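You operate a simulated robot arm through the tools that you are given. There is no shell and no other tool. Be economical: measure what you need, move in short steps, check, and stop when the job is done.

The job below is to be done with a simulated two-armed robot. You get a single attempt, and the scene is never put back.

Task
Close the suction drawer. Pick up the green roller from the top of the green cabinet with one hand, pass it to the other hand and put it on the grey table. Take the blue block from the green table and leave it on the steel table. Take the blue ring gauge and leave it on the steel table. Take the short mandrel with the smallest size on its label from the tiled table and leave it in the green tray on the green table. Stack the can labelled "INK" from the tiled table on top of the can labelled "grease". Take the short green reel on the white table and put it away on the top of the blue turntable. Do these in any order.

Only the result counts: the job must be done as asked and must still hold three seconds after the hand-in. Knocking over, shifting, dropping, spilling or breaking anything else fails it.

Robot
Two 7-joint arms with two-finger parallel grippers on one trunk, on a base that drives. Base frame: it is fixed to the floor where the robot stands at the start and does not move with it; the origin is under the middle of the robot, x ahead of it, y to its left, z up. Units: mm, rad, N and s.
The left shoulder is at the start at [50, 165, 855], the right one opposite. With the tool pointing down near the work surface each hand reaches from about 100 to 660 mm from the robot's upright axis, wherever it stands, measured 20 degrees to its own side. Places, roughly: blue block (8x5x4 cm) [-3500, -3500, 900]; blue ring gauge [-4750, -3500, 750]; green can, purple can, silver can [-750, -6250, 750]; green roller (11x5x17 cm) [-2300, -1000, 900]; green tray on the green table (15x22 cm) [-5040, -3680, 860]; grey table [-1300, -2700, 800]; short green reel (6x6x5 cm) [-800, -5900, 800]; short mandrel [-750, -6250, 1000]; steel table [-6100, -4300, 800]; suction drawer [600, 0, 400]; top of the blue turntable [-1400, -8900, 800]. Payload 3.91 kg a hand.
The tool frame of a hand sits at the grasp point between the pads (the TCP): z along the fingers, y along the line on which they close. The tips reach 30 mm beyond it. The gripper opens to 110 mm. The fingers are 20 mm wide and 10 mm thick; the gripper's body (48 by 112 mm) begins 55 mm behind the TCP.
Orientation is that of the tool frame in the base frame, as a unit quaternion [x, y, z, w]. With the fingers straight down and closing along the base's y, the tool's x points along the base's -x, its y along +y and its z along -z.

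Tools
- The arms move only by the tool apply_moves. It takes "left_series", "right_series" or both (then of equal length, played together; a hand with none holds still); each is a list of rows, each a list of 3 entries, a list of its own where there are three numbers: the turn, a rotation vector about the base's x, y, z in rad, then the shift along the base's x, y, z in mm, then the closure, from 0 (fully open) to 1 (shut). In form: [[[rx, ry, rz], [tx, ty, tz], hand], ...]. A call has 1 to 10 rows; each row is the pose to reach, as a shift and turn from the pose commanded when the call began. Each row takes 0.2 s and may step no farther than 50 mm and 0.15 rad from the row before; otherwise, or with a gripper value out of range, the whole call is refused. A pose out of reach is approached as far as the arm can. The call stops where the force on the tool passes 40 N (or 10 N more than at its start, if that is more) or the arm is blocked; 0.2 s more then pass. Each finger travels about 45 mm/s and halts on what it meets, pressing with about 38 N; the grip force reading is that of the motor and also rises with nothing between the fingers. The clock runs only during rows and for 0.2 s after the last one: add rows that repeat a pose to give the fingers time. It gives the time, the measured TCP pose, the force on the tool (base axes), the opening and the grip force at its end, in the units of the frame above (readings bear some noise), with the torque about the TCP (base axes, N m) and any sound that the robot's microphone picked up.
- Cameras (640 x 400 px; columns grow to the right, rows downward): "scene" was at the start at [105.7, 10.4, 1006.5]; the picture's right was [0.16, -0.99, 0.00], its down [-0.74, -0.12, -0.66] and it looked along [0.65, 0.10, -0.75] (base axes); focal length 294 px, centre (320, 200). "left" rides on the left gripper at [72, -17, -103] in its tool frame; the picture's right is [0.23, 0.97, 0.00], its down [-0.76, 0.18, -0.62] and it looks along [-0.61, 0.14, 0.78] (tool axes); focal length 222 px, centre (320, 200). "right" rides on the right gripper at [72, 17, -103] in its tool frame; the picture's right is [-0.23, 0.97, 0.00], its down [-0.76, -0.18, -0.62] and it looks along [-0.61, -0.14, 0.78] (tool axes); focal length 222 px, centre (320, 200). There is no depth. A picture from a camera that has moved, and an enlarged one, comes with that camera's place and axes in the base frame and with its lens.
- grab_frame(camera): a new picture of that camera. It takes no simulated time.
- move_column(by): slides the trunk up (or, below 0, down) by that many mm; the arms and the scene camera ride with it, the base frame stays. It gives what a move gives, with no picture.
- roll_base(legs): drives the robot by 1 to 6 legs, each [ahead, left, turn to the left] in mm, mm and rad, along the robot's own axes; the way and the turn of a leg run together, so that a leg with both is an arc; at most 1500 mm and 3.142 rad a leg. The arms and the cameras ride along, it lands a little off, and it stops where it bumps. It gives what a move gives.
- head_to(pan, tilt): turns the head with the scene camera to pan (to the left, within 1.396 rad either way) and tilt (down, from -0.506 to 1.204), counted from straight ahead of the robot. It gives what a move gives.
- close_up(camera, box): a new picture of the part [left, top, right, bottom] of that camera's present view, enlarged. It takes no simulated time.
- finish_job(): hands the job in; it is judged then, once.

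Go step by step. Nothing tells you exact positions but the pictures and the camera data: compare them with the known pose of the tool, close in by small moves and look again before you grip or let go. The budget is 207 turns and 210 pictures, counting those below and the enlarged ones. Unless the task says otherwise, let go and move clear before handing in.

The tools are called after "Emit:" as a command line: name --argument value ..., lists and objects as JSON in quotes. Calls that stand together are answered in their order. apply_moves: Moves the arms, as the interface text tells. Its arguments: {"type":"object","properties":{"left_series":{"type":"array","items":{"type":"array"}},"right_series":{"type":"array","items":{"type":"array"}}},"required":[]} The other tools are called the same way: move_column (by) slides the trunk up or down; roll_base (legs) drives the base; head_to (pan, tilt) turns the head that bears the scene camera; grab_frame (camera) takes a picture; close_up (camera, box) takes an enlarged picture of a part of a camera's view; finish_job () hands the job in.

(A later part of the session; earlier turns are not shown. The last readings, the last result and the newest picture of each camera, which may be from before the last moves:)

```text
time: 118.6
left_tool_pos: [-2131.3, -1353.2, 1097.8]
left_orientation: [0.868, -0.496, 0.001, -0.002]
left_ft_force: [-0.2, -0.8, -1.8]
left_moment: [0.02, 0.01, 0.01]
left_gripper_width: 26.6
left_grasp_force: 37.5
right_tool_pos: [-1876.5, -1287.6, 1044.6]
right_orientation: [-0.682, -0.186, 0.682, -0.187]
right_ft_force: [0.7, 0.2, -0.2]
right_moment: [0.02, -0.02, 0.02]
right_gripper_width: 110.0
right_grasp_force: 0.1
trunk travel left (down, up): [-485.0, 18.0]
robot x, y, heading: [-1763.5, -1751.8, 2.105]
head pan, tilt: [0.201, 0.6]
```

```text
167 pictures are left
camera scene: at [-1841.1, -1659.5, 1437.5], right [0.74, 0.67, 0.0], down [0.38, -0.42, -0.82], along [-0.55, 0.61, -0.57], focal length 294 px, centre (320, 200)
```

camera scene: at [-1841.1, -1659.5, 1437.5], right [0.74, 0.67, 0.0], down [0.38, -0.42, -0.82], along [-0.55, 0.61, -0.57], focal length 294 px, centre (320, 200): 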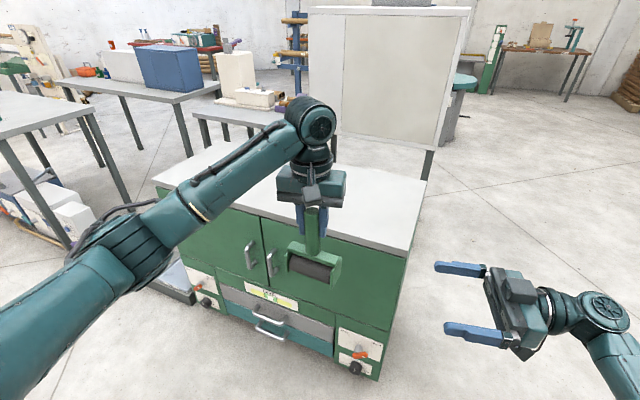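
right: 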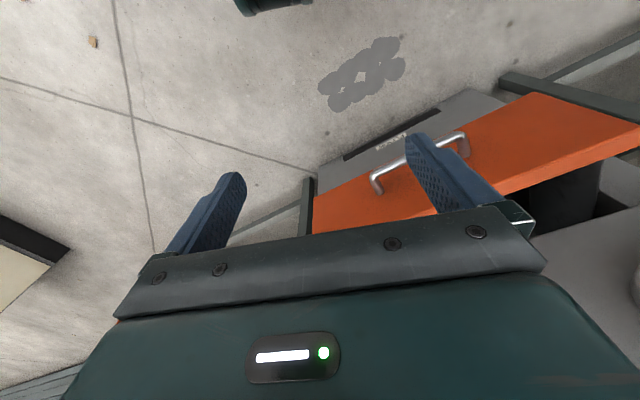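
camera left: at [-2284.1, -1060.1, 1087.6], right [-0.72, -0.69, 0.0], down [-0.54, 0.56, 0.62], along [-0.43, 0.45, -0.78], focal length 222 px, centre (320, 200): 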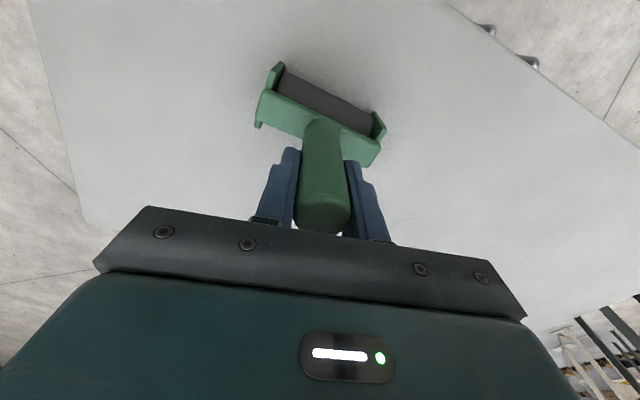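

Right tool points left correctly. I'll bring the left hand with the roller in front of the right one, 58 mm higher, then look.

Emit:
apply_moves --left_series '[[[0, 0, 0], [21, -4, 1], 1], [[0, 0, 0], [42, -9, 2], 1], [[0, 0, 0], [64, -13, 3], 1], [[0, 0, 0], [85, -18, 4], 1], [[0, 0, 0], [106, -22, 5], 1]]' --right_series '[[[0, 0, 0], [-10, -6, 0], 0], [[0, 0, 0], [-20, -12, 0], 0], [[0, 0, 0], [-30, -18, 0], 0], [[0, 0, 0], [-40, -24, 0], 0], [[0, 0, 0], [-50, -30, 0], 0]]'

Emit:
grab_frame --camera "right"

Emit:
close_up --camera "scene" --box '[240, 100, 640, 350]'

```text
time: 119.8
left_tool_pos: [-2026.1, -1376.6, 1102.8]
left_orientation: [0.869, -0.496, -0.001, -0.002]
left_ft_force: [-0.4, 0.6, -1.9]
left_moment: [0.03, 0.03, -0.02]
left_gripper_width: 26.7
left_grasp_force: 38.0
right_tool_pos: [-1927.6, -1319.0, 1044.4]
right_orientation: [0.683, 0.184, -0.682, 0.186]
right_ft_force: [0.0, 0.7, -0.3]
right_moment: [-0.01, 0.0, -0.01]
right_gripper_width: 110.1
right_grasp_force: 0.0
trunk travel left (down, up): [-485.0, 18.0]
robot x, y, heading: [-1766.6, -1749.4, 2.101]
head pan, tilt: [0.201, 0.6]
```

```text
166 pictures are left
camera right: at [-1829.5, -1280.4, 972.1], right [0.49, -0.84, 0.23], down [0.45, 0.47, 0.76], along [-0.75, -0.27, 0.61], focal length 222 px, centre (320, 200)
```

right: 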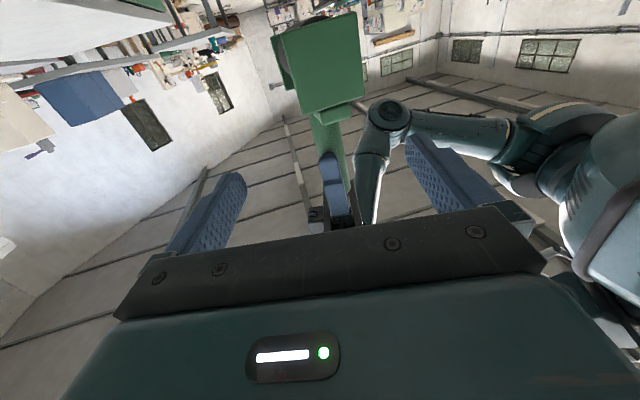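

```text
1.60 times, centred on (440, 225) of scene
camera zoom: at [-1840.5, -1659.7, 1437.6], right [0.74, 0.67, 0.0], down [0.38, -0.42, -0.83], along [-0.55, 0.61, -0.56], focal length 470 px, centre (128, 160)
```

zoom: 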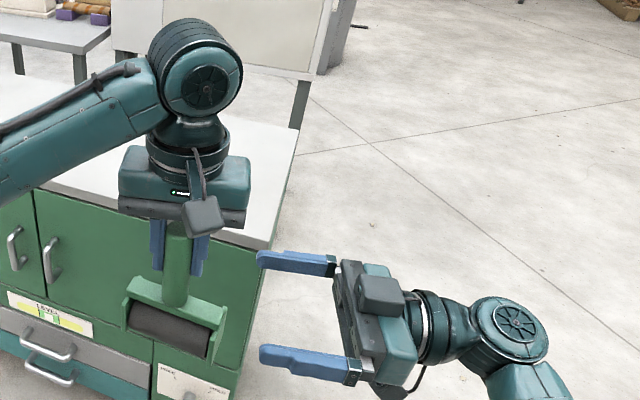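

The handle is centred between the right fingers. To keep the wrist camera clear of the table later, I'll dip the right tool by 0.4 rad before closing in below the left fingertips.

Emit:
apply_moves --right_series '[[[0.068, -0.115, 0], [0, 0, 3], 0], [[0.135, -0.229, 0], [0, 0, 6], 0], [[0.203, -0.344, 0], [0, 0, 9], 0], [[0.203, -0.344, 0], [-22, -13, 9], 0], [[0.203, -0.344, 0], [-45, -26, 9], 0], [[0.203, -0.344, 0], [-68, -40, 9], 0], [[0.203, -0.344, 0], [-90, -53, 9], 0]]'

Emit:
grab_frame --camera "right"

Emit:
close_up --camera "scene" --box '[240, 100, 640, 350]'

```text
time: 121.4
left_tool_pos: [-2026.3, -1376.2, 1102.9]
left_orientation: [0.868, -0.496, 0.0, -0.002]
left_ft_force: [-0.1, 0.2, -2.3]
left_moment: [-0.01, 0.03, 0.02]
left_gripper_width: 26.4
left_grasp_force: 38.3
right_tool_pos: [-2017.5, -1371.3, 1052.6]
right_orientation: [0.805, 0.219, -0.532, 0.146]
right_ft_force: [0.1, 0.4, 0.2]
right_moment: [0.01, 0.0, 0.0]
right_gripper_width: 110.1
right_grasp_force: 0.0
trunk travel left (down, up): [-485.0, 18.0]
robot x, y, heading: [-1767.4, -1745.9, 2.101]
head pan, tilt: [0.201, 0.6]
```

```text
164 pictures are left
camera right: at [-1904.4, -1322.6, 1027.4], right [0.42, -0.88, 0.21], down [0.15, 0.29, 0.94], along [-0.9, -0.36, 0.25], focal length 222 px, centre (320, 200)
```

right: 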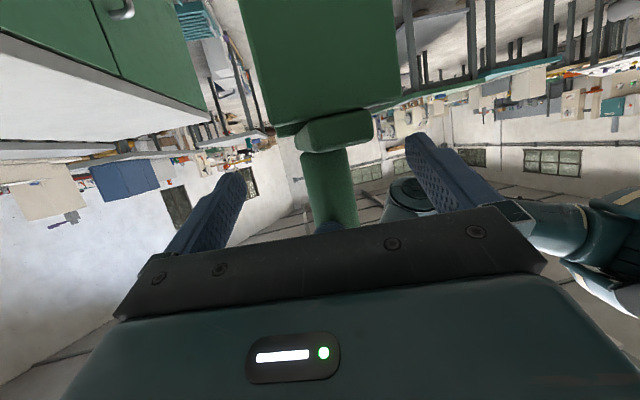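

```text
1.60 times, centred on (440, 225) of scene
camera zoom: at [-1841.1, -1659.8, 1437.5], right [0.74, 0.67, 0.0], down [0.38, -0.42, -0.82], along [-0.55, 0.61, -0.57], focal length 470 px, centre (128, 160)
```

zoom: 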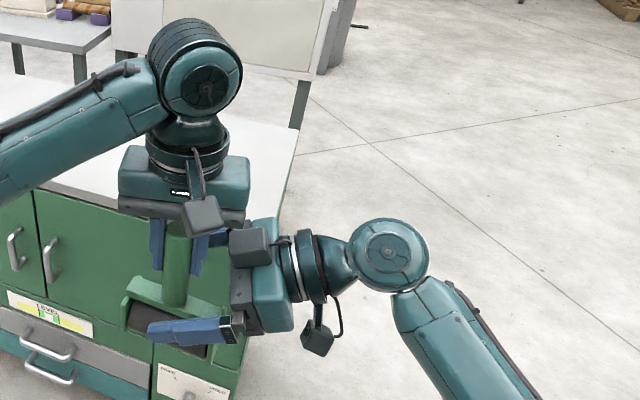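

The handle lies between the right fingers. I'll close the right hand, keeping the left closed.

Emit:
apply_moves --right_series '[[[0, 0, 0], [0, 0, 0], 0.4], [[0, 0, 0], [0, 0, 0], 0.8], [[0, 0, 0], [0, 0, 0], 1], [[0, 0, 0], [0, 0, 0], 1], [[0, 0, 0], [0, 0, 0], 1], [[0, 0, 0], [0, 0, 0], 1]]'

Emit:
close_up --camera "scene" --box '[280, 150, 480, 275]'

```text
time: 122.8
left_tool_pos: [-2028.7, -1375.0, 1101.7]
left_orientation: [0.869, -0.494, -0.002, -0.003]
left_ft_force: [-14.3, 19.1, -5.1]
left_moment: [0.58, 0.09, 0.11]
left_gripper_width: 26.5
left_grasp_force: 37.8
right_tool_pos: [-2017.5, -1373.1, 1054.3]
right_orientation: [0.803, 0.221, -0.533, 0.148]
right_ft_force: [14.6, -18.4, 3.9]
right_moment: [0.33, 0.63, 0.09]
right_gripper_width: 27.2
right_grasp_force: 37.7
trunk travel left (down, up): [-485.0, 18.0]
robot x, y, heading: [-1767.2, -1751.9, 2.102]
head pan, tilt: [0.201, 0.6]
```

```text
3.20 times, centred on (380, 212) of scene
camera zoom: at [-1840.7, -1659.7, 1437.6], right [0.74, 0.67, 0.0], down [0.38, -0.42, -0.82], along [-0.55, 0.61, -0.57], focal length 941 px, centre (128, 160)
```

zoom: 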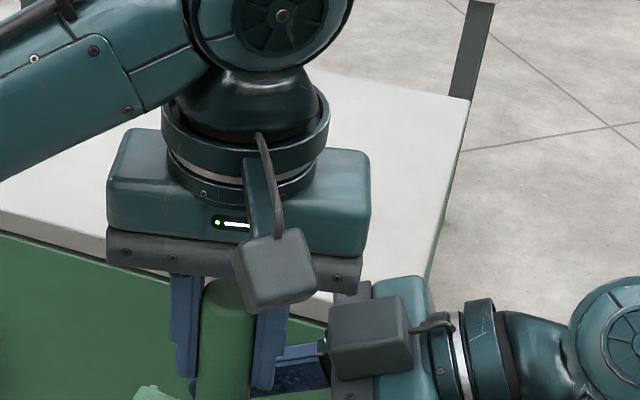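

Both hands hold the handle. I'll open the left a little and lift it straight off.

Emit:
apply_moves --left_series '[[[0, 0, 0], [0, 0, 0], 0.64], [[0, 0, 0], [0, 0, 0], 0.64], [[0, 0, 0], [0, 0, 20], 0.64], [[0, 0, 0], [0, 0, 45], 0.64], [[0, 0, 0], [0, 0, 75], 0.6], [[0, 0, 0], [0, 0, 90], 0.3]]'

Emit:
grab_frame --camera "scene"

```text
time: 124.2
left_tool_pos: [-2025.8, -1377.1, 1194.6]
left_orientation: [0.868, -0.496, -0.001, -0.002]
left_ft_force: [-0.1, -0.2, 0.0]
left_moment: [-0.01, -0.05, 0.01]
left_gripper_width: 77.3
left_grasp_force: 0.2
right_tool_pos: [-2018.1, -1371.5, 1053.7]
right_orientation: [0.805, 0.217, -0.533, 0.145]
right_ft_force: [0.6, -0.2, -0.2]
right_moment: [0.0, -0.04, 0.01]
right_gripper_width: 26.8
right_grasp_force: 38.1
trunk travel left (down, up): [-485.0, 18.0]
robot x, y, heading: [-1765.8, -1751.1, 2.097]
head pan, tilt: [0.201, 0.6]
```

```text
161 pictures are left
camera scene: at [-1840.7, -1659.7, 1437.5], right [0.74, 0.67, 0.0], down [0.38, -0.42, -0.83], along [-0.55, 0.61, -0.56], focal length 294 px, centre (320, 200)
```

scene: 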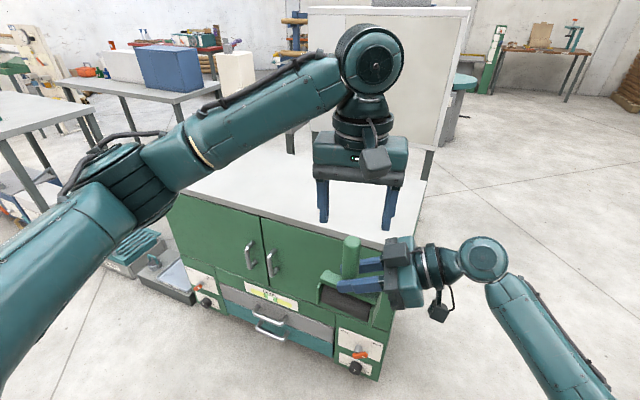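

The right hand alone holds the roller. I'll pull the left hand aside and turn toward the grey table around [-1300,-2700].

Emit:
apply_moves --left_series '[[[0, 0, 0], [-10, -25, 0], 0], [[0, 0, 0], [-20, -50, 0], 0], [[0, 0, 0], [-40, -80, 0], 0], [[0, 0, 0], [-65, -110, -20], 0], [[0, 0, 0], [-90, -135, -50], 0], [[0, 0, 0], [-110, -155, -70], 0]]'

Emit:
roll_base --legs '[[0, 0, 3.07]]'

Emit:
head_to --pan 0 --tilt 0.5

Emit:
grab_frame --camera "scene"

```text
time: 125.6
left_tool_pos: [-2136.6, -1530.8, 1122.2]
left_orientation: [0.868, -0.496, -0.001, -0.003]
left_ft_force: [-0.6, -0.1, 0.3]
left_moment: [0.0, -0.02, 0.02]
left_gripper_width: 110.0
left_grasp_force: 0.0
right_tool_pos: [-2018.5, -1370.9, 1054.4]
right_orientation: [0.804, 0.219, -0.533, 0.146]
right_ft_force: [-0.2, -0.3, -0.5]
right_moment: [-0.05, -0.04, 0.03]
right_gripper_width: 27.0
right_grasp_force: 37.6
trunk travel left (down, up): [-485.0, 18.0]
robot x, y, heading: [-1768.5, -1747.2, 2.098]
head pan, tilt: [0.201, 0.6]
```

```text
time: 133.0
left_tool_pos: [-1433.8, -2021.4, 1121.4]
left_orientation: [0.561, 0.828, -0.002, 0.0]
left_ft_force: [0.3, -1.0, -0.1]
left_moment: [0.03, 0.01, 0.0]
left_gripper_width: 109.9
left_grasp_force: 0.1
right_tool_pos: [-1575.0, -2161.9, 1054.8]
right_orientation: [-0.155, 0.819, 0.104, 0.543]
right_ft_force: [-0.2, -0.1, 0.8]
right_moment: [-0.01, 0.04, 0.0]
right_gripper_width: 26.3
right_grasp_force: 37.9
trunk travel left (down, up): [-485.0, 18.0]
robot x, y, heading: [-1763.9, -1748.7, -1.193]
head pan, tilt: [0.201, 0.6]
```

```text
time: 133.7
left_tool_pos: [-1432.9, -2021.5, 1121.5]
left_orientation: [0.561, 0.828, -0.002, 0.0]
left_ft_force: [0.0, 0.1, -0.2]
left_moment: [0.01, -0.01, -0.01]
left_gripper_width: 109.9
left_grasp_force: 0.1
right_tool_pos: [-1574.4, -2161.0, 1054.1]
right_orientation: [-0.155, 0.818, 0.105, 0.543]
right_ft_force: [0.2, -0.2, -0.1]
right_moment: [-0.02, 0.0, 0.02]
right_gripper_width: 26.5
right_grasp_force: 38.4
trunk travel left (down, up): [-485.0, 18.0]
robot x, y, heading: [-1765.8, -1747.4, -1.193]
head pan, tilt: [0.0, 0.499]
```

```text
160 pictures are left
camera scene: at [-1722.3, -1862.8, 1446.6], right [-0.93, -0.37, 0.0], down [-0.18, 0.45, -0.88], along [0.32, -0.82, -0.48], focal length 294 px, centre (320, 200)
```

scene: 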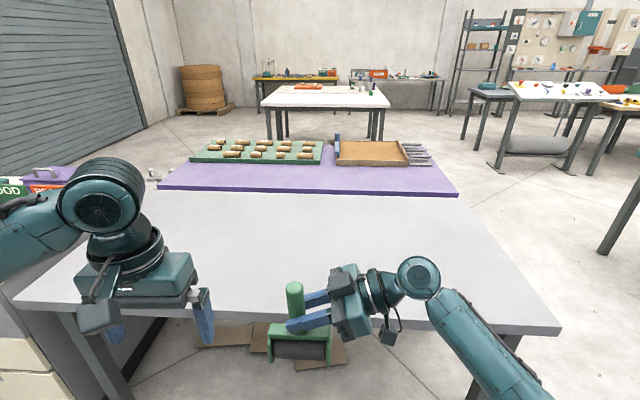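

The grey table is right ahead, near edge about 650 mm away. I'll advance 250 mm and reach a bit over it.

Emit:
roll_base --legs '[[250, 0, 0]]'

Emit:
apply_moves --right_series '[[[0, 0, 0], [8, -20, 0], 1], [[0, 0, 0], [16, -40, 0], 1], [[0, 0, 0], [24, -60, 0], 1]]'

Emit:
head_to --pan -0.1 --tilt 0.8

Emit:
grab_frame --camera "scene"

Emit:
grab_frame --camera "left"

```text
time: 135.5
left_tool_pos: [-1342.3, -2256.8, 1122.2]
left_orientation: [0.562, 0.827, -0.002, 0.0]
left_ft_force: [0.6, -0.2, -0.6]
left_moment: [0.0, 0.05, -0.01]
left_gripper_width: 110.0
left_grasp_force: 0.0
right_tool_pos: [-1482.3, -2396.7, 1052.2]
right_orientation: [-0.155, 0.819, 0.104, 0.543]
right_ft_force: [-0.1, -1.0, -0.1]
right_moment: [-0.02, 0.03, -0.02]
right_gripper_width: 26.3
right_grasp_force: 37.7
trunk travel left (down, up): [-485.0, 18.0]
robot x, y, heading: [-1672.3, -1980.3, -1.193]
head pan, tilt: [0.0, 0.499]
```

```text
time: 136.3
left_tool_pos: [-1342.0, -2256.5, 1121.5]
left_orientation: [0.562, 0.827, -0.002, 0.0]
left_ft_force: [-0.2, -0.9, 0.9]
left_moment: [0.0, 0.02, 0.0]
left_gripper_width: 110.0
left_grasp_force: 0.0
right_tool_pos: [-1457.6, -2458.0, 1053.5]
right_orientation: [-0.155, 0.818, 0.105, 0.543]
right_ft_force: [0.4, 0.0, 0.1]
right_moment: [0.0, -0.04, 0.0]
right_gripper_width: 26.1
right_grasp_force: 38.2
trunk travel left (down, up): [-485.0, 18.0]
robot x, y, heading: [-1672.6, -1985.6, -1.196]
head pan, tilt: [0.0, 0.499]
```

```text
time: 137.1
left_tool_pos: [-1341.6, -2256.3, 1122.4]
left_orientation: [0.562, 0.827, -0.003, 0.0]
left_ft_force: [-0.4, 0.8, 0.3]
left_moment: [-0.01, 0.02, 0.01]
left_gripper_width: 109.9
left_grasp_force: 0.1
right_tool_pos: [-1458.7, -2456.5, 1054.5]
right_orientation: [-0.156, 0.819, 0.105, 0.543]
right_ft_force: [0.0, -0.4, -0.6]
right_moment: [-0.01, 0.0, 0.01]
right_gripper_width: 26.1
right_grasp_force: 38.4
trunk travel left (down, up): [-485.0, 18.0]
robot x, y, heading: [-1675.3, -1982.5, -1.195]
head pan, tilt: [-0.099, 0.799]
```

```text
159 pictures are left
camera scene: at [-1641.0, -2090.5, 1420.7], right [-0.96, -0.27, 0.0], down [-0.2, 0.69, -0.7], along [0.19, -0.67, -0.72], focal length 294 px, centre (320, 200)
```

scene: 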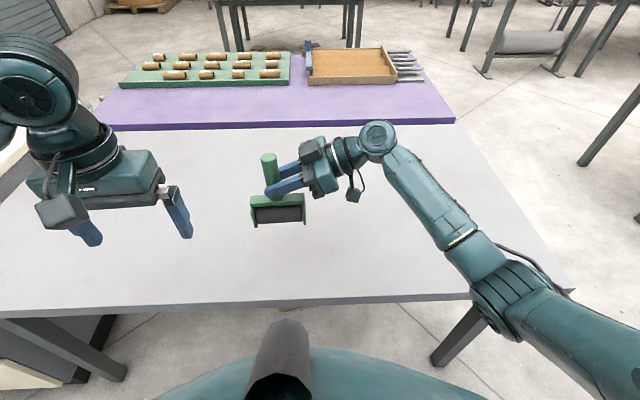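

```text
158 pictures are left
camera left: at [-1383.8, -2194.6, 1225.1], right [0.82, 0.57, 0.0], down [0.45, -0.64, 0.62], along [0.35, -0.52, -0.78], focal length 222 px, centre (320, 200)
```

left: 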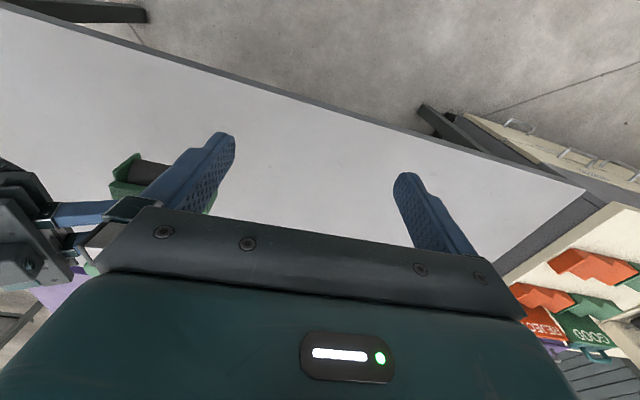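

The roller is over the grey table and the elbow is clear of the edge. I'll lower the trunk 120 mm and check.

Emit:
move_column --by -115

Emit:
close_up --camera "scene" --box '[160, 100, 480, 300]'

Emit:
grab_frame --camera "left"

```text
time: 138.6
left_tool_pos: [-1341.3, -2256.0, 1006.7]
left_orientation: [0.562, 0.827, -0.002, 0.001]
left_ft_force: [-0.6, 0.3, 0.0]
left_moment: [0.03, -0.02, 0.0]
left_gripper_width: 109.8
left_grasp_force: 0.1
right_tool_pos: [-1459.0, -2456.5, 938.6]
right_orientation: [-0.154, 0.819, 0.104, 0.543]
right_ft_force: [-0.6, 0.9, -1.0]
right_moment: [0.0, 0.04, 0.0]
right_gripper_width: 26.0
right_grasp_force: 38.0
trunk travel left (down, up): [-370.0, 133.0]
robot x, y, heading: [-1673.3, -1982.4, -1.199]
head pan, tilt: [-0.099, 0.799]
```

```text
2.00 times, centred on (320, 200) of scene
camera zoom: at [-1641.2, -2090.3, 1305.7], right [-0.96, -0.27, 0.0], down [-0.2, 0.69, -0.7], along [0.19, -0.67, -0.72], focal length 588 px, centre (320, 200)
```

zoom: 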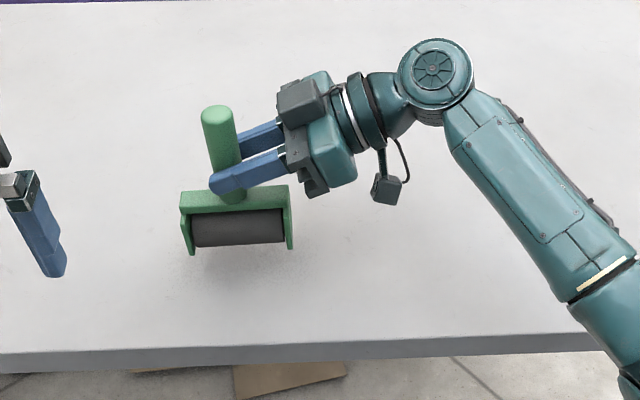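

```text
156 pictures are left
camera left: at [-1383.9, -2194.4, 1110.2], right [0.82, 0.57, 0.0], down [0.45, -0.64, 0.62], along [0.35, -0.52, -0.78], focal length 222 px, centre (320, 200)
```

left: 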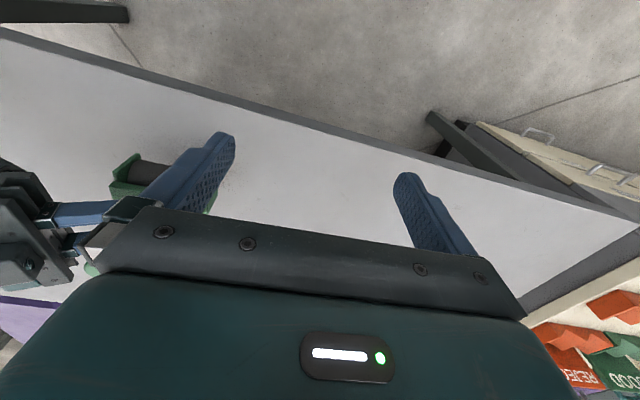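

The roller hovers above the table. I'll lower the right hand in small steps.

Emit:
apply_moves --right_series '[[[0, 0, 0], [0, 0, -5], 1], [[0, 0, 0], [0, 0, -10], 1], [[0, 0, 0], [0, 0, -15], 1], [[0, 0, 0], [0, 0, -19], 1], [[0, 0, 0], [0, 0, -23], 1], [[0, 0, 0], [0, 0, -26], 1], [[0, 0, 0], [0, 0, -28], 1]]'

Emit:
close_up --camera "scene" --box '[200, 140, 360, 240]'

```text
time: 140.2
left_tool_pos: [-1341.4, -2255.5, 1006.9]
left_orientation: [0.562, 0.827, -0.002, 0.0]
left_ft_force: [0.1, 0.7, 0.2]
left_moment: [0.01, 0.04, 0.0]
left_gripper_width: 109.9
left_grasp_force: 0.0
right_tool_pos: [-1458.4, -2456.0, 910.3]
right_orientation: [-0.154, 0.819, 0.103, 0.543]
right_ft_force: [-0.8, -0.7, 0.2]
right_moment: [-0.01, 0.05, 0.05]
right_gripper_width: 26.1
right_grasp_force: 38.3
trunk travel left (down, up): [-370.0, 133.0]
robot x, y, heading: [-1674.4, -1983.4, -1.198]
head pan, tilt: [-0.099, 0.799]
```

```text
4.00 times, centred on (280, 190) of scene
camera zoom: at [-1641.1, -2090.5, 1305.7], right [-0.96, -0.27, 0.0], down [-0.2, 0.69, -0.7], along [0.19, -0.67, -0.72], focal length 1176 px, centre (480, 240)
```

zoom: 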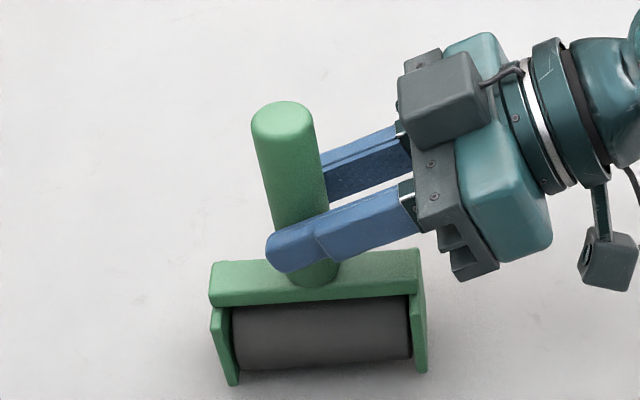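

Still free and close to the surface. I'll continue down in 2 mm steps, watching the force.

Emit:
apply_moves --right_series '[[[0, 0, 0], [0, 0, -2], 1], [[0, 0, 0], [0, 0, -4], 1], [[0, 0, 0], [0, 0, -6], 1], [[0, 0, 0], [0, 0, -7], 1], [[0, 0, 0], [0, 0, -8], 1]]'

```text
time: 141.4
left_tool_pos: [-1342.0, -2255.5, 1008.7]
left_orientation: [0.562, 0.827, -0.003, 0.002]
left_ft_force: [0.2, -0.9, -0.4]
left_moment: [0.02, 0.0, 0.0]
left_gripper_width: 109.8
left_grasp_force: 0.0
right_tool_pos: [-1458.4, -2456.5, 906.5]
right_orientation: [-0.155, 0.817, 0.1, 0.546]
right_ft_force: [-5.4, -2.5, 21.0]
right_moment: [0.18, -0.53, -0.01]
right_gripper_width: 26.4
right_grasp_force: 38.5
trunk travel left (down, up): [-370.0, 133.0]
robot x, y, heading: [-1671.9, -1983.1, -1.193]
head pan, tilt: [-0.099, 0.799]
```

Contact is made (21 N). I'll ease off the load, open the fingers and withdraw along the finger direction.

Emit:
apply_moves --right_series '[[[0, 0, 0], [0, 0, 3], 1], [[0, 0, 0], [0, 0, 3], 0.7], [[0, 0, 0], [0, 0, 3], 0.5], [[0, 0, 0], [0, 0, 3], 0.3], [[0, 0, 0], [0, 0, 3], 0.1]]'

Emit:
close_up --camera "scene" --box '[160, 100, 480, 300]'

```text
time: 142.6
left_tool_pos: [-1339.9, -2256.3, 1006.5]
left_orientation: [0.562, 0.827, -0.003, -0.001]
left_ft_force: [-1.1, -0.3, -0.3]
left_moment: [0.0, -0.03, 0.05]
left_gripper_width: 109.8
left_grasp_force: 0.1
right_tool_pos: [-1457.6, -2457.4, 906.8]
right_orientation: [-0.155, 0.819, 0.104, 0.543]
right_ft_force: [0.7, 0.9, -0.2]
right_moment: [-0.01, 0.03, 0.02]
right_gripper_width: 99.5
right_grasp_force: 0.7
trunk travel left (down, up): [-370.0, 133.0]
robot x, y, heading: [-1674.3, -1981.2, -1.197]
head pan, tilt: [-0.099, 0.799]
```

```text
2.00 times, centred on (320, 200) of scene
camera zoom: at [-1641.2, -2090.3, 1305.7], right [-0.96, -0.27, 0.0], down [-0.2, 0.69, -0.7], along [0.19, -0.67, -0.72], focal length 588 px, centre (320, 200)
```

zoom: 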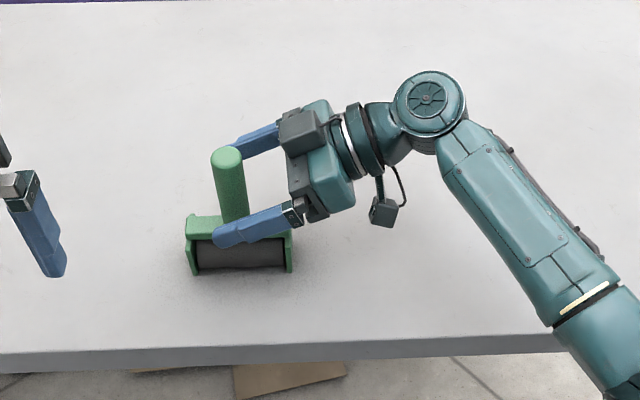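

The roller stands freely. I'll withdraw the right hand and return it to the tool-down pose.

Emit:
apply_moves --right_series '[[[0, 0, 0], [-30, -12, 14], 0], [[0, 0, 0], [-65, -26, 29], 0], [[0, 0, 0], [-100, -40, 45], 0], [[0, 0, 0], [-130, -52, 70], 0], [[0.039, 0.09, -0.105], [-140, -45, 100], 0], [[0.078, 0.182, -0.211], [-150, -35, 120], 0], [[0.118, 0.273, -0.316], [-160, -25, 130], 0], [[0.157, 0.363, -0.421], [-170, -15, 130], 0], [[0.196, 0.454, -0.527], [-180, -5, 130], 0], [[0.235, 0.545, -0.632], [-190, 5, 130], 0]]'

Emit:
apply_moves --right_series '[[[0.039, 0.09, -0.105], [-15, 5, 0], 0], [[0.078, 0.182, -0.211], [-30, 12, 0], 0], [[0.118, 0.273, -0.316], [-40, 18, 0], 0], [[0.157, 0.363, -0.421], [-50, 24, 0], 0], [[0.196, 0.454, -0.527], [-60, 30, 0], 0], [[0.235, 0.545, -0.632], [-70, 36, 0], 0], [[0.275, 0.636, -0.738], [-75, 40, 0], 0]]'

Emit:
grab_frame --camera "scene"

```text
time: 144.8
left_tool_pos: [-1342.1, -2256.4, 1006.3]
left_orientation: [0.562, 0.827, -0.002, 0.001]
left_ft_force: [-0.4, 0.2, -0.4]
left_moment: [0.0, -0.01, -0.03]
left_gripper_width: 109.9
left_grasp_force: 0.0
right_tool_pos: [-1648.8, -2451.1, 1036.0]
right_orientation: [0.201, 0.922, 0.062, 0.325]
right_ft_force: [-0.1, 0.5, -0.2]
right_moment: [0.01, 0.01, 0.02]
right_gripper_width: 109.8
right_grasp_force: 0.0
trunk travel left (down, up): [-370.0, 133.0]
robot x, y, heading: [-1671.5, -1984.2, -1.198]
head pan, tilt: [-0.099, 0.799]
```

```text
time: 146.4
left_tool_pos: [-1341.1, -2256.3, 1006.4]
left_orientation: [0.562, 0.827, -0.003, 0.001]
left_ft_force: [0.0, -0.1, -0.2]
left_moment: [-0.01, -0.01, -0.02]
left_gripper_width: 109.8
left_grasp_force: 0.0
right_tool_pos: [-1723.6, -2412.2, 1037.0]
right_orientation: [0.563, 0.826, -0.001, -0.001]
right_ft_force: [-0.3, -0.2, 0.2]
right_moment: [0.01, -0.01, 0.01]
right_gripper_width: 110.1
right_grasp_force: 0.0
trunk travel left (down, up): [-370.0, 133.0]
robot x, y, heading: [-1669.1, -1983.5, -1.191]
head pan, tilt: [-0.099, 0.799]
```

```text
153 pictures are left
camera scene: at [-1641.0, -2090.2, 1305.7], right [-0.96, -0.27, 0.0], down [-0.2, 0.69, -0.7], along [0.19, -0.67, -0.72], focal length 294 px, centre (320, 200)
```

scene: 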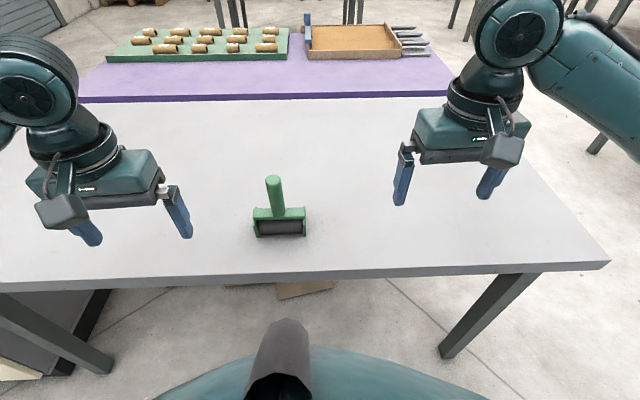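

The roller is done. Next I'll back away and turn toward the blue block's area at [-3500,-3500].

Emit:
roll_base --legs '[[-350, 0, 0], [0, 0, -1.1]]'

Emit:
head_to --pan 0 --tilt 0.3

Emit:
grab_frame --camera "scene"

```text
time: 151.4
left_tool_pos: [-1888.6, -2079.2, 1007.5]
left_orientation: [0.907, 0.42, -0.003, -0.001]
left_ft_force: [-0.9, 0.2, -0.2]
left_moment: [0.02, 0.02, 0.02]
left_gripper_width: 109.8
left_grasp_force: 0.1
right_tool_pos: [-2203.4, -1815.4, 1036.5]
right_orientation: [0.908, 0.419, 0.0, 0.0]
right_ft_force: [-0.4, 0.1, -0.2]
right_moment: [-0.01, 0.0, -0.02]
right_gripper_width: 110.0
right_grasp_force: 0.1
trunk travel left (down, up): [-370.0, 133.0]
robot x, y, heading: [-1802.8, -1656.6, -2.279]
head pan, tilt: [-0.099, 0.799]
```

```text
time: 152.3
left_tool_pos: [-1887.7, -2079.2, 1006.9]
left_orientation: [0.907, 0.42, -0.002, -0.001]
left_ft_force: [0.5, 0.0, 0.1]
left_moment: [0.04, -0.02, 0.01]
left_gripper_width: 110.0
left_grasp_force: 0.1
right_tool_pos: [-2202.4, -1814.8, 1038.0]
right_orientation: [0.908, 0.42, 0.001, 0.0]
right_ft_force: [0.1, -0.3, -0.4]
right_moment: [0.0, 0.04, 0.02]
right_gripper_width: 109.9
right_grasp_force: 0.1
trunk travel left (down, up): [-370.0, 133.0]
robot x, y, heading: [-1802.8, -1660.3, -2.276]
head pan, tilt: [0.0, 0.3]
```

```text
152 pictures are left
camera scene: at [-1882.5, -1753.1, 1350.0], right [-0.76, 0.65, 0.0], down [0.19, 0.23, -0.95], along [-0.62, -0.73, -0.3], focal length 294 px, centre (320, 200)
```

scene: 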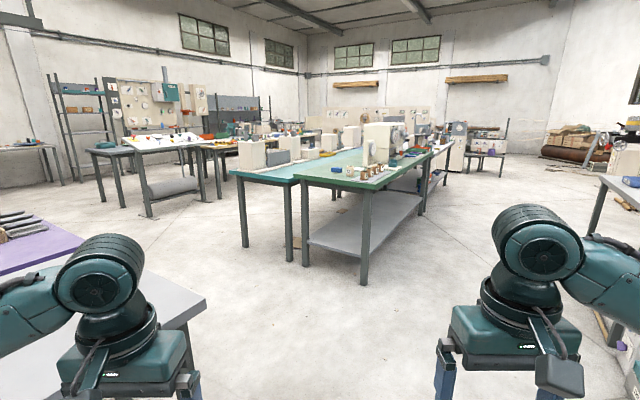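

Emit:
close_up --camera "scene" --box '[220, 110, 460, 260]'

```text
2.67 times, centred on (340, 185) of scene
camera zoom: at [-1882.5, -1753.1, 1350.0], right [-0.76, 0.65, 0.0], down [0.19, 0.23, -0.95], along [-0.62, -0.73, -0.3], focal length 784 px, centre (267, 240)
```

zoom: 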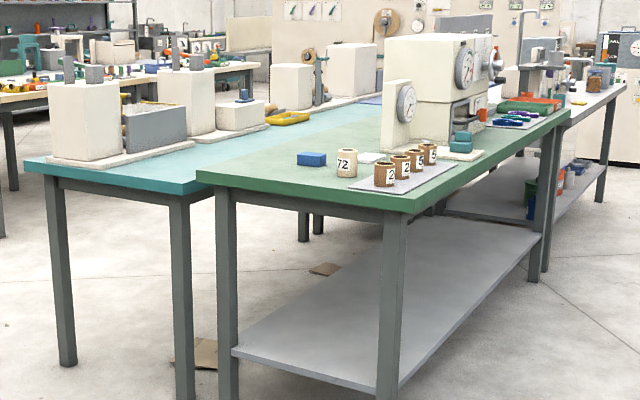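

The blue block sits near the near end of the green table at roughly [-3495,-3450]. I'll go around the grey table's corner and stop in front of the green table's end.

Emit:
roll_base --legs '[[0, 0, -0.52], [1000, 0, 0], [0, 0, 1.32], [1180, 0, 0], [0, 0, -1.36]]'

Emit:
head_to --pan 0 --tilt 0.55

Emit:
grab_frame --camera "scene"

```text
time: 171.1
left_tool_pos: [-2906.0, -3480.9, 1006.8]
left_orientation: [0.986, 0.167, -0.003, -0.002]
left_ft_force: [-0.2, 0.8, 0.4]
left_moment: [0.0, 0.0, -0.03]
left_gripper_width: 110.0
left_grasp_force: 0.0
right_tool_pos: [-3046.0, -3092.8, 1036.5]
right_orientation: [0.986, 0.167, 0.0, 0.001]
right_ft_force: [1.1, 0.2, -1.1]
right_moment: [0.03, -0.01, -0.03]
right_gripper_width: 110.0
right_grasp_force: 0.1
trunk travel left (down, up): [-370.0, 133.0]
robot x, y, heading: [-2621.4, -3163.2, -2.805]
head pan, tilt: [0.0, 0.3]
```

```text
time: 171.8
left_tool_pos: [-2907.4, -3481.2, 1005.9]
left_orientation: [0.986, 0.167, -0.002, -0.002]
left_ft_force: [0.9, 1.0, 0.4]
left_moment: [-0.02, 0.02, -0.01]
left_gripper_width: 110.0
left_grasp_force: 0.0
right_tool_pos: [-3046.1, -3093.6, 1037.6]
right_orientation: [0.986, 0.167, -0.001, 0.0]
right_ft_force: [0.6, 0.3, -0.8]
right_moment: [0.01, 0.01, 0.0]
right_gripper_width: 109.8
right_grasp_force: 0.0
trunk travel left (down, up): [-370.0, 133.0]
robot x, y, heading: [-2619.8, -3160.4, -2.802]
head pan, tilt: [0.0, 0.55]
```

```text
150 pictures are left
camera scene: at [-2733.2, -3201.9, 1327.2], right [-0.33, 0.94, 0.0], down [0.49, 0.17, -0.85], along [-0.81, -0.28, -0.52], focal length 294 px, centre (320, 200)
```

scene: 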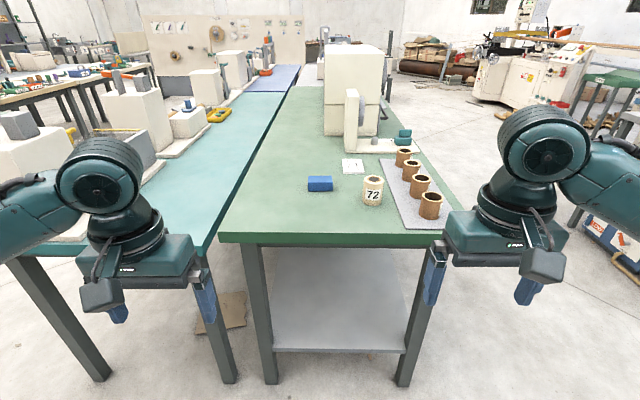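

The block lies at image centre, about 240 mm past the table's near edge. I'll shift right 120 mm and move 340 mm ahead so the left hand can reach it.

Emit:
roll_base --legs '[[0, -120, 0], [340, 0, 0]]'

Emit:
head_to --pan 0.1 --tilt 0.7

Emit:
grab_frame --camera "scene"

Emit:
grab_frame --camera "left"

```text
time: 175.3
left_tool_pos: [-3261.1, -3476.3, 1007.7]
left_orientation: [0.986, 0.165, -0.001, -0.002]
left_ft_force: [0.4, 0.0, -0.5]
left_moment: [0.01, 0.0, -0.03]
left_gripper_width: 110.2
left_grasp_force: 0.0
right_tool_pos: [-3397.4, -3087.3, 1038.3]
right_orientation: [0.986, 0.166, 0.001, 0.0]
right_ft_force: [0.4, 0.0, -0.5]
right_moment: [0.01, 0.01, 0.01]
right_gripper_width: 110.0
right_grasp_force: 0.1
trunk travel left (down, up): [-370.0, 133.0]
robot x, y, heading: [-2968.7, -3153.4, -2.806]
head pan, tilt: [0.0, 0.55]
```

```text
time: 176.0
left_tool_pos: [-3259.6, -3474.9, 1006.2]
left_orientation: [0.986, 0.166, -0.002, -0.001]
left_ft_force: [0.6, -0.1, 0.2]
left_moment: [0.01, -0.03, -0.01]
left_gripper_width: 109.7
left_grasp_force: 0.1
right_tool_pos: [-3398.7, -3086.7, 1037.5]
right_orientation: [0.986, 0.166, 0.0, 0.0]
right_ft_force: [0.2, -0.5, 0.3]
right_moment: [-0.02, 0.02, 0.0]
right_gripper_width: 110.1
right_grasp_force: 0.0
trunk travel left (down, up): [-370.0, 133.0]
robot x, y, heading: [-2971.3, -3153.0, -2.804]
head pan, tilt: [0.099, 0.7]
```

```text
149 pictures are left
camera scene: at [-3078.0, -3202.8, 1314.0], right [-0.42, 0.91, 0.0], down [0.58, 0.27, -0.77], along [-0.7, -0.32, -0.64], focal length 294 px, centre (320, 200)
```

scene: 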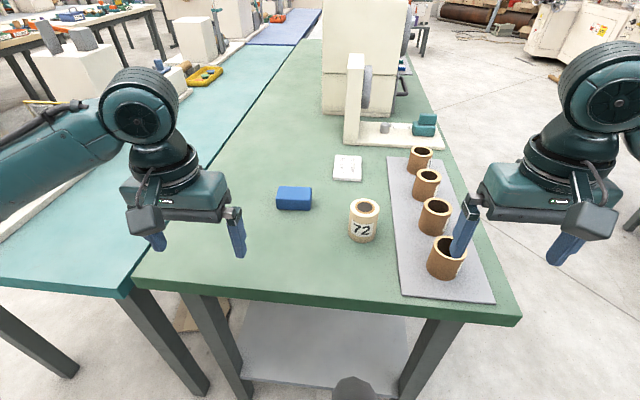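

```text
148 pictures are left
camera left: at [-3197.0, -3435.5, 1110.2], right [0.53, -0.85, 0.0], down [-0.66, -0.42, 0.62], along [-0.53, -0.33, -0.78], focal length 222 px, centre (320, 200)
```

left: 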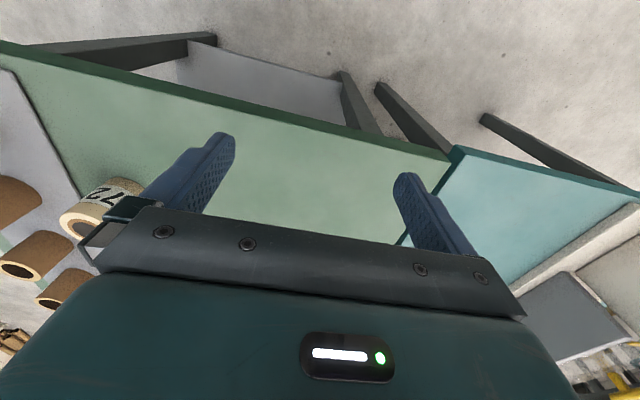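

The table top is at z≈853 and the block at about [-3525,-3472]. I'll hover the left hand above it.

Emit:
apply_moves --left_series '[[[0, 0, 0], [-45, 0, 0], 0], [[0, 0, 0], [-90, 0, 0], 0], [[0, 0, 0], [-135, 0, 0], 0], [[0, 0, 0], [-180, 0, -10], 0], [[0, 0, 0], [-225, 2, -20], 0], [[0, 0, 0], [-265, 3, -25], 0]]'

Emit:
grab_frame --camera "left"

Emit:
grab_frame --camera "scene"

```text
time: 177.4
left_tool_pos: [-3525.9, -3473.1, 983.5]
left_orientation: [0.986, 0.164, -0.002, -0.001]
left_ft_force: [-0.3, -0.4, 0.5]
left_moment: [0.01, 0.01, 0.0]
left_gripper_width: 110.1
left_grasp_force: 0.0
right_tool_pos: [-3399.2, -3085.9, 1036.3]
right_orientation: [0.986, 0.167, 0.001, -0.001]
right_ft_force: [-0.8, -0.3, -0.1]
right_moment: [-0.02, 0.01, 0.02]
right_gripper_width: 110.4
right_grasp_force: 0.0
trunk travel left (down, up): [-370.0, 133.0]
robot x, y, heading: [-2973.8, -3153.5, -2.808]
head pan, tilt: [0.099, 0.7]
```

```text
147 pictures are left
camera left: at [-3463.0, -3433.7, 1086.5], right [0.53, -0.85, 0.0], down [-0.66, -0.41, 0.63], along [-0.53, -0.33, -0.78], focal length 222 px, centre (320, 200)
```

left: 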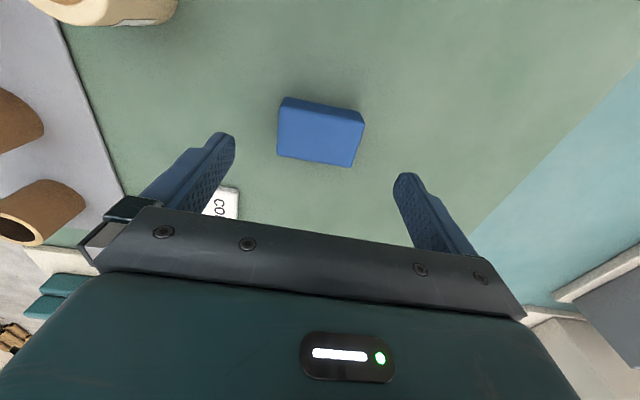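

```text
146 pictures are left
camera scene: at [-3078.3, -3202.1, 1313.9], right [-0.42, 0.91, 0.0], down [0.59, 0.27, -0.76], along [-0.69, -0.32, -0.64], focal length 294 px, centre (320, 200)
```

scene: 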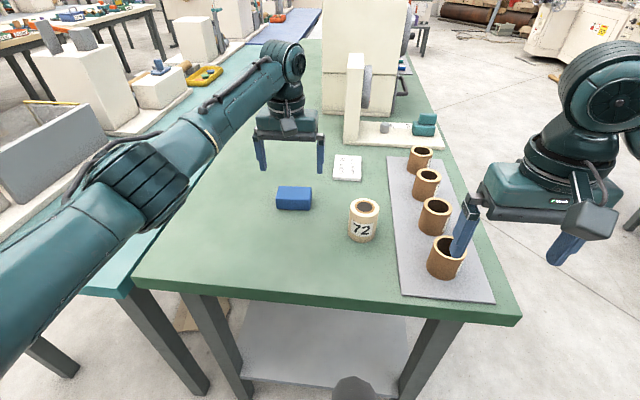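

The block is centred between the fingers (offset about 7 mm). I'll descend and grip it across its length.

Emit:
apply_moves --left_series '[[[0, 0, 0], [-7, -3, -25], 0], [[0, 0, 0], [-7, -3, -50], 0], [[0, 0, 0], [-7, -3, -72], 0], [[0, 0, 0], [-7, -3, -86], 0], [[0, 0, 0], [-7, -3, -94], 0], [[0, 0, 0], [-7, -3, -94], 0.4], [[0, 0, 0], [-7, -3, -94], 0.6], [[0, 0, 0], [-7, -3, -94], 0.6]]'

Emit:
grab_frame --camera "left"

```text
time: 179.2
left_tool_pos: [-3532.9, -3475.4, 888.9]
left_orientation: [0.986, 0.166, -0.002, -0.001]
left_ft_force: [0.0, -0.7, -1.1]
left_moment: [-0.12, 0.03, -0.01]
left_gripper_width: 79.9
left_grasp_force: 37.9
right_tool_pos: [-3397.6, -3087.6, 1037.8]
right_orientation: [0.986, 0.166, -0.001, -0.001]
right_ft_force: [-0.2, -0.5, 0.1]
right_moment: [-0.03, -0.05, 0.01]
right_gripper_width: 109.9
right_grasp_force: 0.2
trunk travel left (down, up): [-370.0, 133.0]
robot x, y, heading: [-2969.9, -3156.2, -2.809]
head pan, tilt: [0.099, 0.7]
```

```text
145 pictures are left
camera left: at [-3469.3, -3436.4, 991.1], right [0.53, -0.85, 0.0], down [-0.66, -0.42, 0.62], along [-0.53, -0.33, -0.78], focal length 222 px, centre (320, 200)
```

left: 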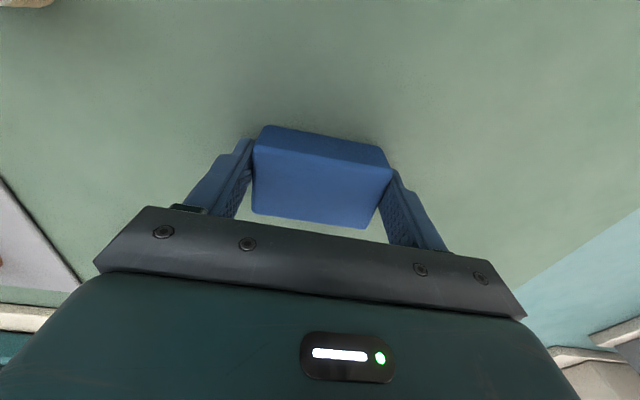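

The block is held. I'll lift, tuck it in, back off, and look along the table's right side.

Emit:
apply_moves --left_series '[[[0, 0, 0], [0, 0, 30], 0.6], [[0, 0, 0], [0, 0, 75], 0.6], [[0, 0, 0], [20, 5, 120], 0.6], [[0, 0, 0], [60, 15, 130], 0.6], [[0, 0, 0], [105, 20, 130], 0.6], [[0, 0, 0], [150, 30, 130], 0.6], [[0, 0, 0], [190, 40, 130], 0.6]]'

Emit:
roll_base --legs '[[-450, 0, 0], [0, -400, 0]]'

Emit:
head_to --pan -0.4 --tilt 0.35

Emit:
grab_frame --camera "scene"

```text
time: 180.8
left_tool_pos: [-3341.6, -3435.9, 1018.2]
left_orientation: [0.986, 0.165, -0.001, -0.002]
left_ft_force: [0.5, -0.3, 1.3]
left_moment: [0.01, 0.01, -0.02]
left_gripper_width: 43.9
left_grasp_force: 0.1
right_tool_pos: [-3397.7, -3086.9, 1038.4]
right_orientation: [0.986, 0.166, 0.0, 0.001]
right_ft_force: [0.2, 1.1, 0.4]
right_moment: [0.0, -0.01, -0.03]
right_gripper_width: 110.2
right_grasp_force: 0.0
trunk travel left (down, up): [-370.0, 133.0]
robot x, y, heading: [-2975.7, -3155.6, -2.812]
head pan, tilt: [0.099, 0.7]
```

```text
time: 187.2
left_tool_pos: [-3048.3, -2907.5, 1017.7]
left_orientation: [0.986, 0.166, -0.002, -0.001]
left_ft_force: [0.2, 0.3, 0.4]
left_moment: [0.03, -0.01, -0.03]
left_gripper_width: 44.0
left_grasp_force: 0.1
right_tool_pos: [-3104.5, -2557.4, 1036.8]
right_orientation: [0.986, 0.164, 0.0, 0.0]
right_ft_force: [0.4, 0.0, 0.5]
right_moment: [-0.01, 0.01, 0.02]
right_gripper_width: 109.8
right_grasp_force: 0.0
trunk travel left (down, up): [-370.0, 133.0]
robot x, y, heading: [-2679.4, -2627.9, -2.81]
head pan, tilt: [0.099, 0.7]
```

```text
time: 188.2
left_tool_pos: [-3047.3, -2908.0, 1017.9]
left_orientation: [0.986, 0.165, -0.002, -0.002]
left_ft_force: [-0.3, 0.7, 0.3]
left_moment: [0.02, 0.0, 0.02]
left_gripper_width: 43.9
left_grasp_force: 0.2
right_tool_pos: [-3104.1, -2558.1, 1037.5]
right_orientation: [0.986, 0.165, 0.001, 0.001]
right_ft_force: [-0.5, -0.1, 1.1]
right_moment: [-0.01, 0.01, 0.0]
right_gripper_width: 110.1
right_grasp_force: 0.1
trunk travel left (down, up): [-370.0, 133.0]
robot x, y, heading: [-2678.5, -2632.2, -2.816]
head pan, tilt: [-0.4, 0.351]
```

```text
144 pictures are left
camera scene: at [-2799.6, -2632.7, 1345.3], right [0.07, 1.0, 0.0], down [0.34, -0.02, -0.94], along [-0.94, 0.06, -0.34], focal length 294 px, centre (320, 200)
```

scene: 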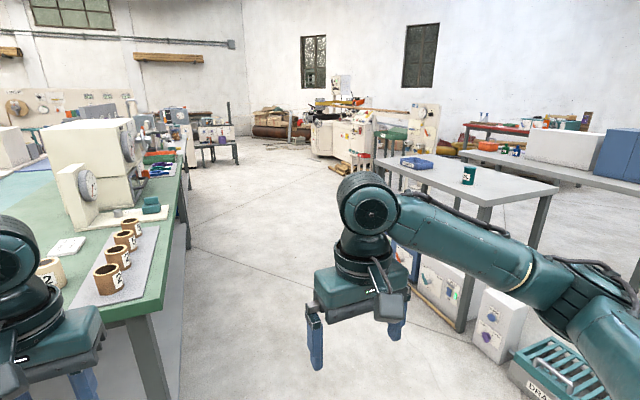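

The left hand is empty (width 44 mm): the block slipped out. I'll find where it is.

Emit:
head_to --pan 0.3 --tilt 0.5

Emit:
grab_frame --camera "scene"

```text
time: 189.2
left_tool_pos: [-3048.0, -2907.9, 1018.4]
left_orientation: [0.986, 0.165, -0.003, -0.002]
left_ft_force: [0.0, -0.4, -0.2]
left_moment: [0.0, 0.01, 0.0]
left_gripper_width: 43.9
left_grasp_force: 0.0
right_tool_pos: [-3103.7, -2558.3, 1036.9]
right_orientation: [0.986, 0.164, -0.001, -0.001]
right_ft_force: [-0.1, 0.0, 0.1]
right_moment: [0.02, 0.02, 0.02]
right_gripper_width: 109.9
right_grasp_force: 0.1
trunk travel left (down, up): [-370.0, 133.0]
robot x, y, heading: [-2681.1, -2625.2, -2.813]
head pan, tilt: [0.3, 0.499]
```

```text
143 pictures are left
camera scene: at [-2780.2, -2692.7, 1331.7], right [-0.59, 0.81, 0.0], down [0.39, 0.28, -0.88], along [-0.71, -0.52, -0.48], focal length 294 px, centre (320, 200)
```

scene: 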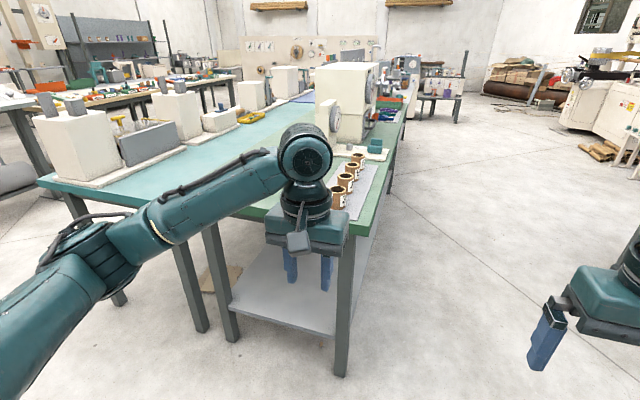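

Emit:
roll_base --legs '[[0, 400, 0]]'

Emit:
head_to --pan 0 --tilt 0.6

Emit:
grab_frame --camera "scene"

```text
time: 193.3
left_tool_pos: [-2918.7, -3286.8, 1019.0]
left_orientation: [0.986, 0.165, -0.002, -0.001]
left_ft_force: [-0.1, 1.4, -0.1]
left_moment: [-0.02, 0.01, 0.01]
left_gripper_width: 44.1
left_grasp_force: 0.1
right_tool_pos: [-2973.8, -2937.3, 1037.4]
right_orientation: [0.986, 0.165, 0.0, 0.0]
right_ft_force: [0.5, 0.4, 0.0]
right_moment: [-0.03, 0.02, 0.0]
right_gripper_width: 110.0
right_grasp_force: 0.1
trunk travel left (down, up): [-370.0, 133.0]
robot x, y, heading: [-2548.8, -3006.7, -2.811]
head pan, tilt: [0.3, 0.499]
```

```text
time: 194.1
left_tool_pos: [-2918.6, -3286.4, 1019.9]
left_orientation: [0.986, 0.165, -0.002, -0.002]
left_ft_force: [0.0, -0.1, -0.3]
left_moment: [-0.03, -0.06, -0.02]
left_gripper_width: 44.0
left_grasp_force: 0.0
right_tool_pos: [-2974.4, -2936.0, 1037.4]
right_orientation: [0.986, 0.164, 0.0, 0.0]
right_ft_force: [-0.8, 0.1, -0.7]
right_moment: [0.02, 0.0, -0.01]
right_gripper_width: 110.2
right_grasp_force: 0.0
trunk travel left (down, up): [-370.0, 133.0]
robot x, y, heading: [-2546.7, -3004.9, -2.809]
head pan, tilt: [0.0, 0.6]
```

```text
142 pictures are left
camera scene: at [-2660.5, -3046.5, 1322.6], right [-0.33, 0.95, 0.0], down [0.53, 0.18, -0.83], along [-0.78, -0.27, -0.56], focal length 294 px, centre (320, 200)
```

scene: 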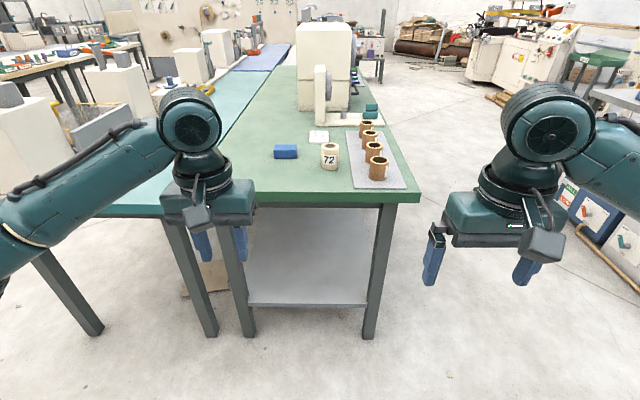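

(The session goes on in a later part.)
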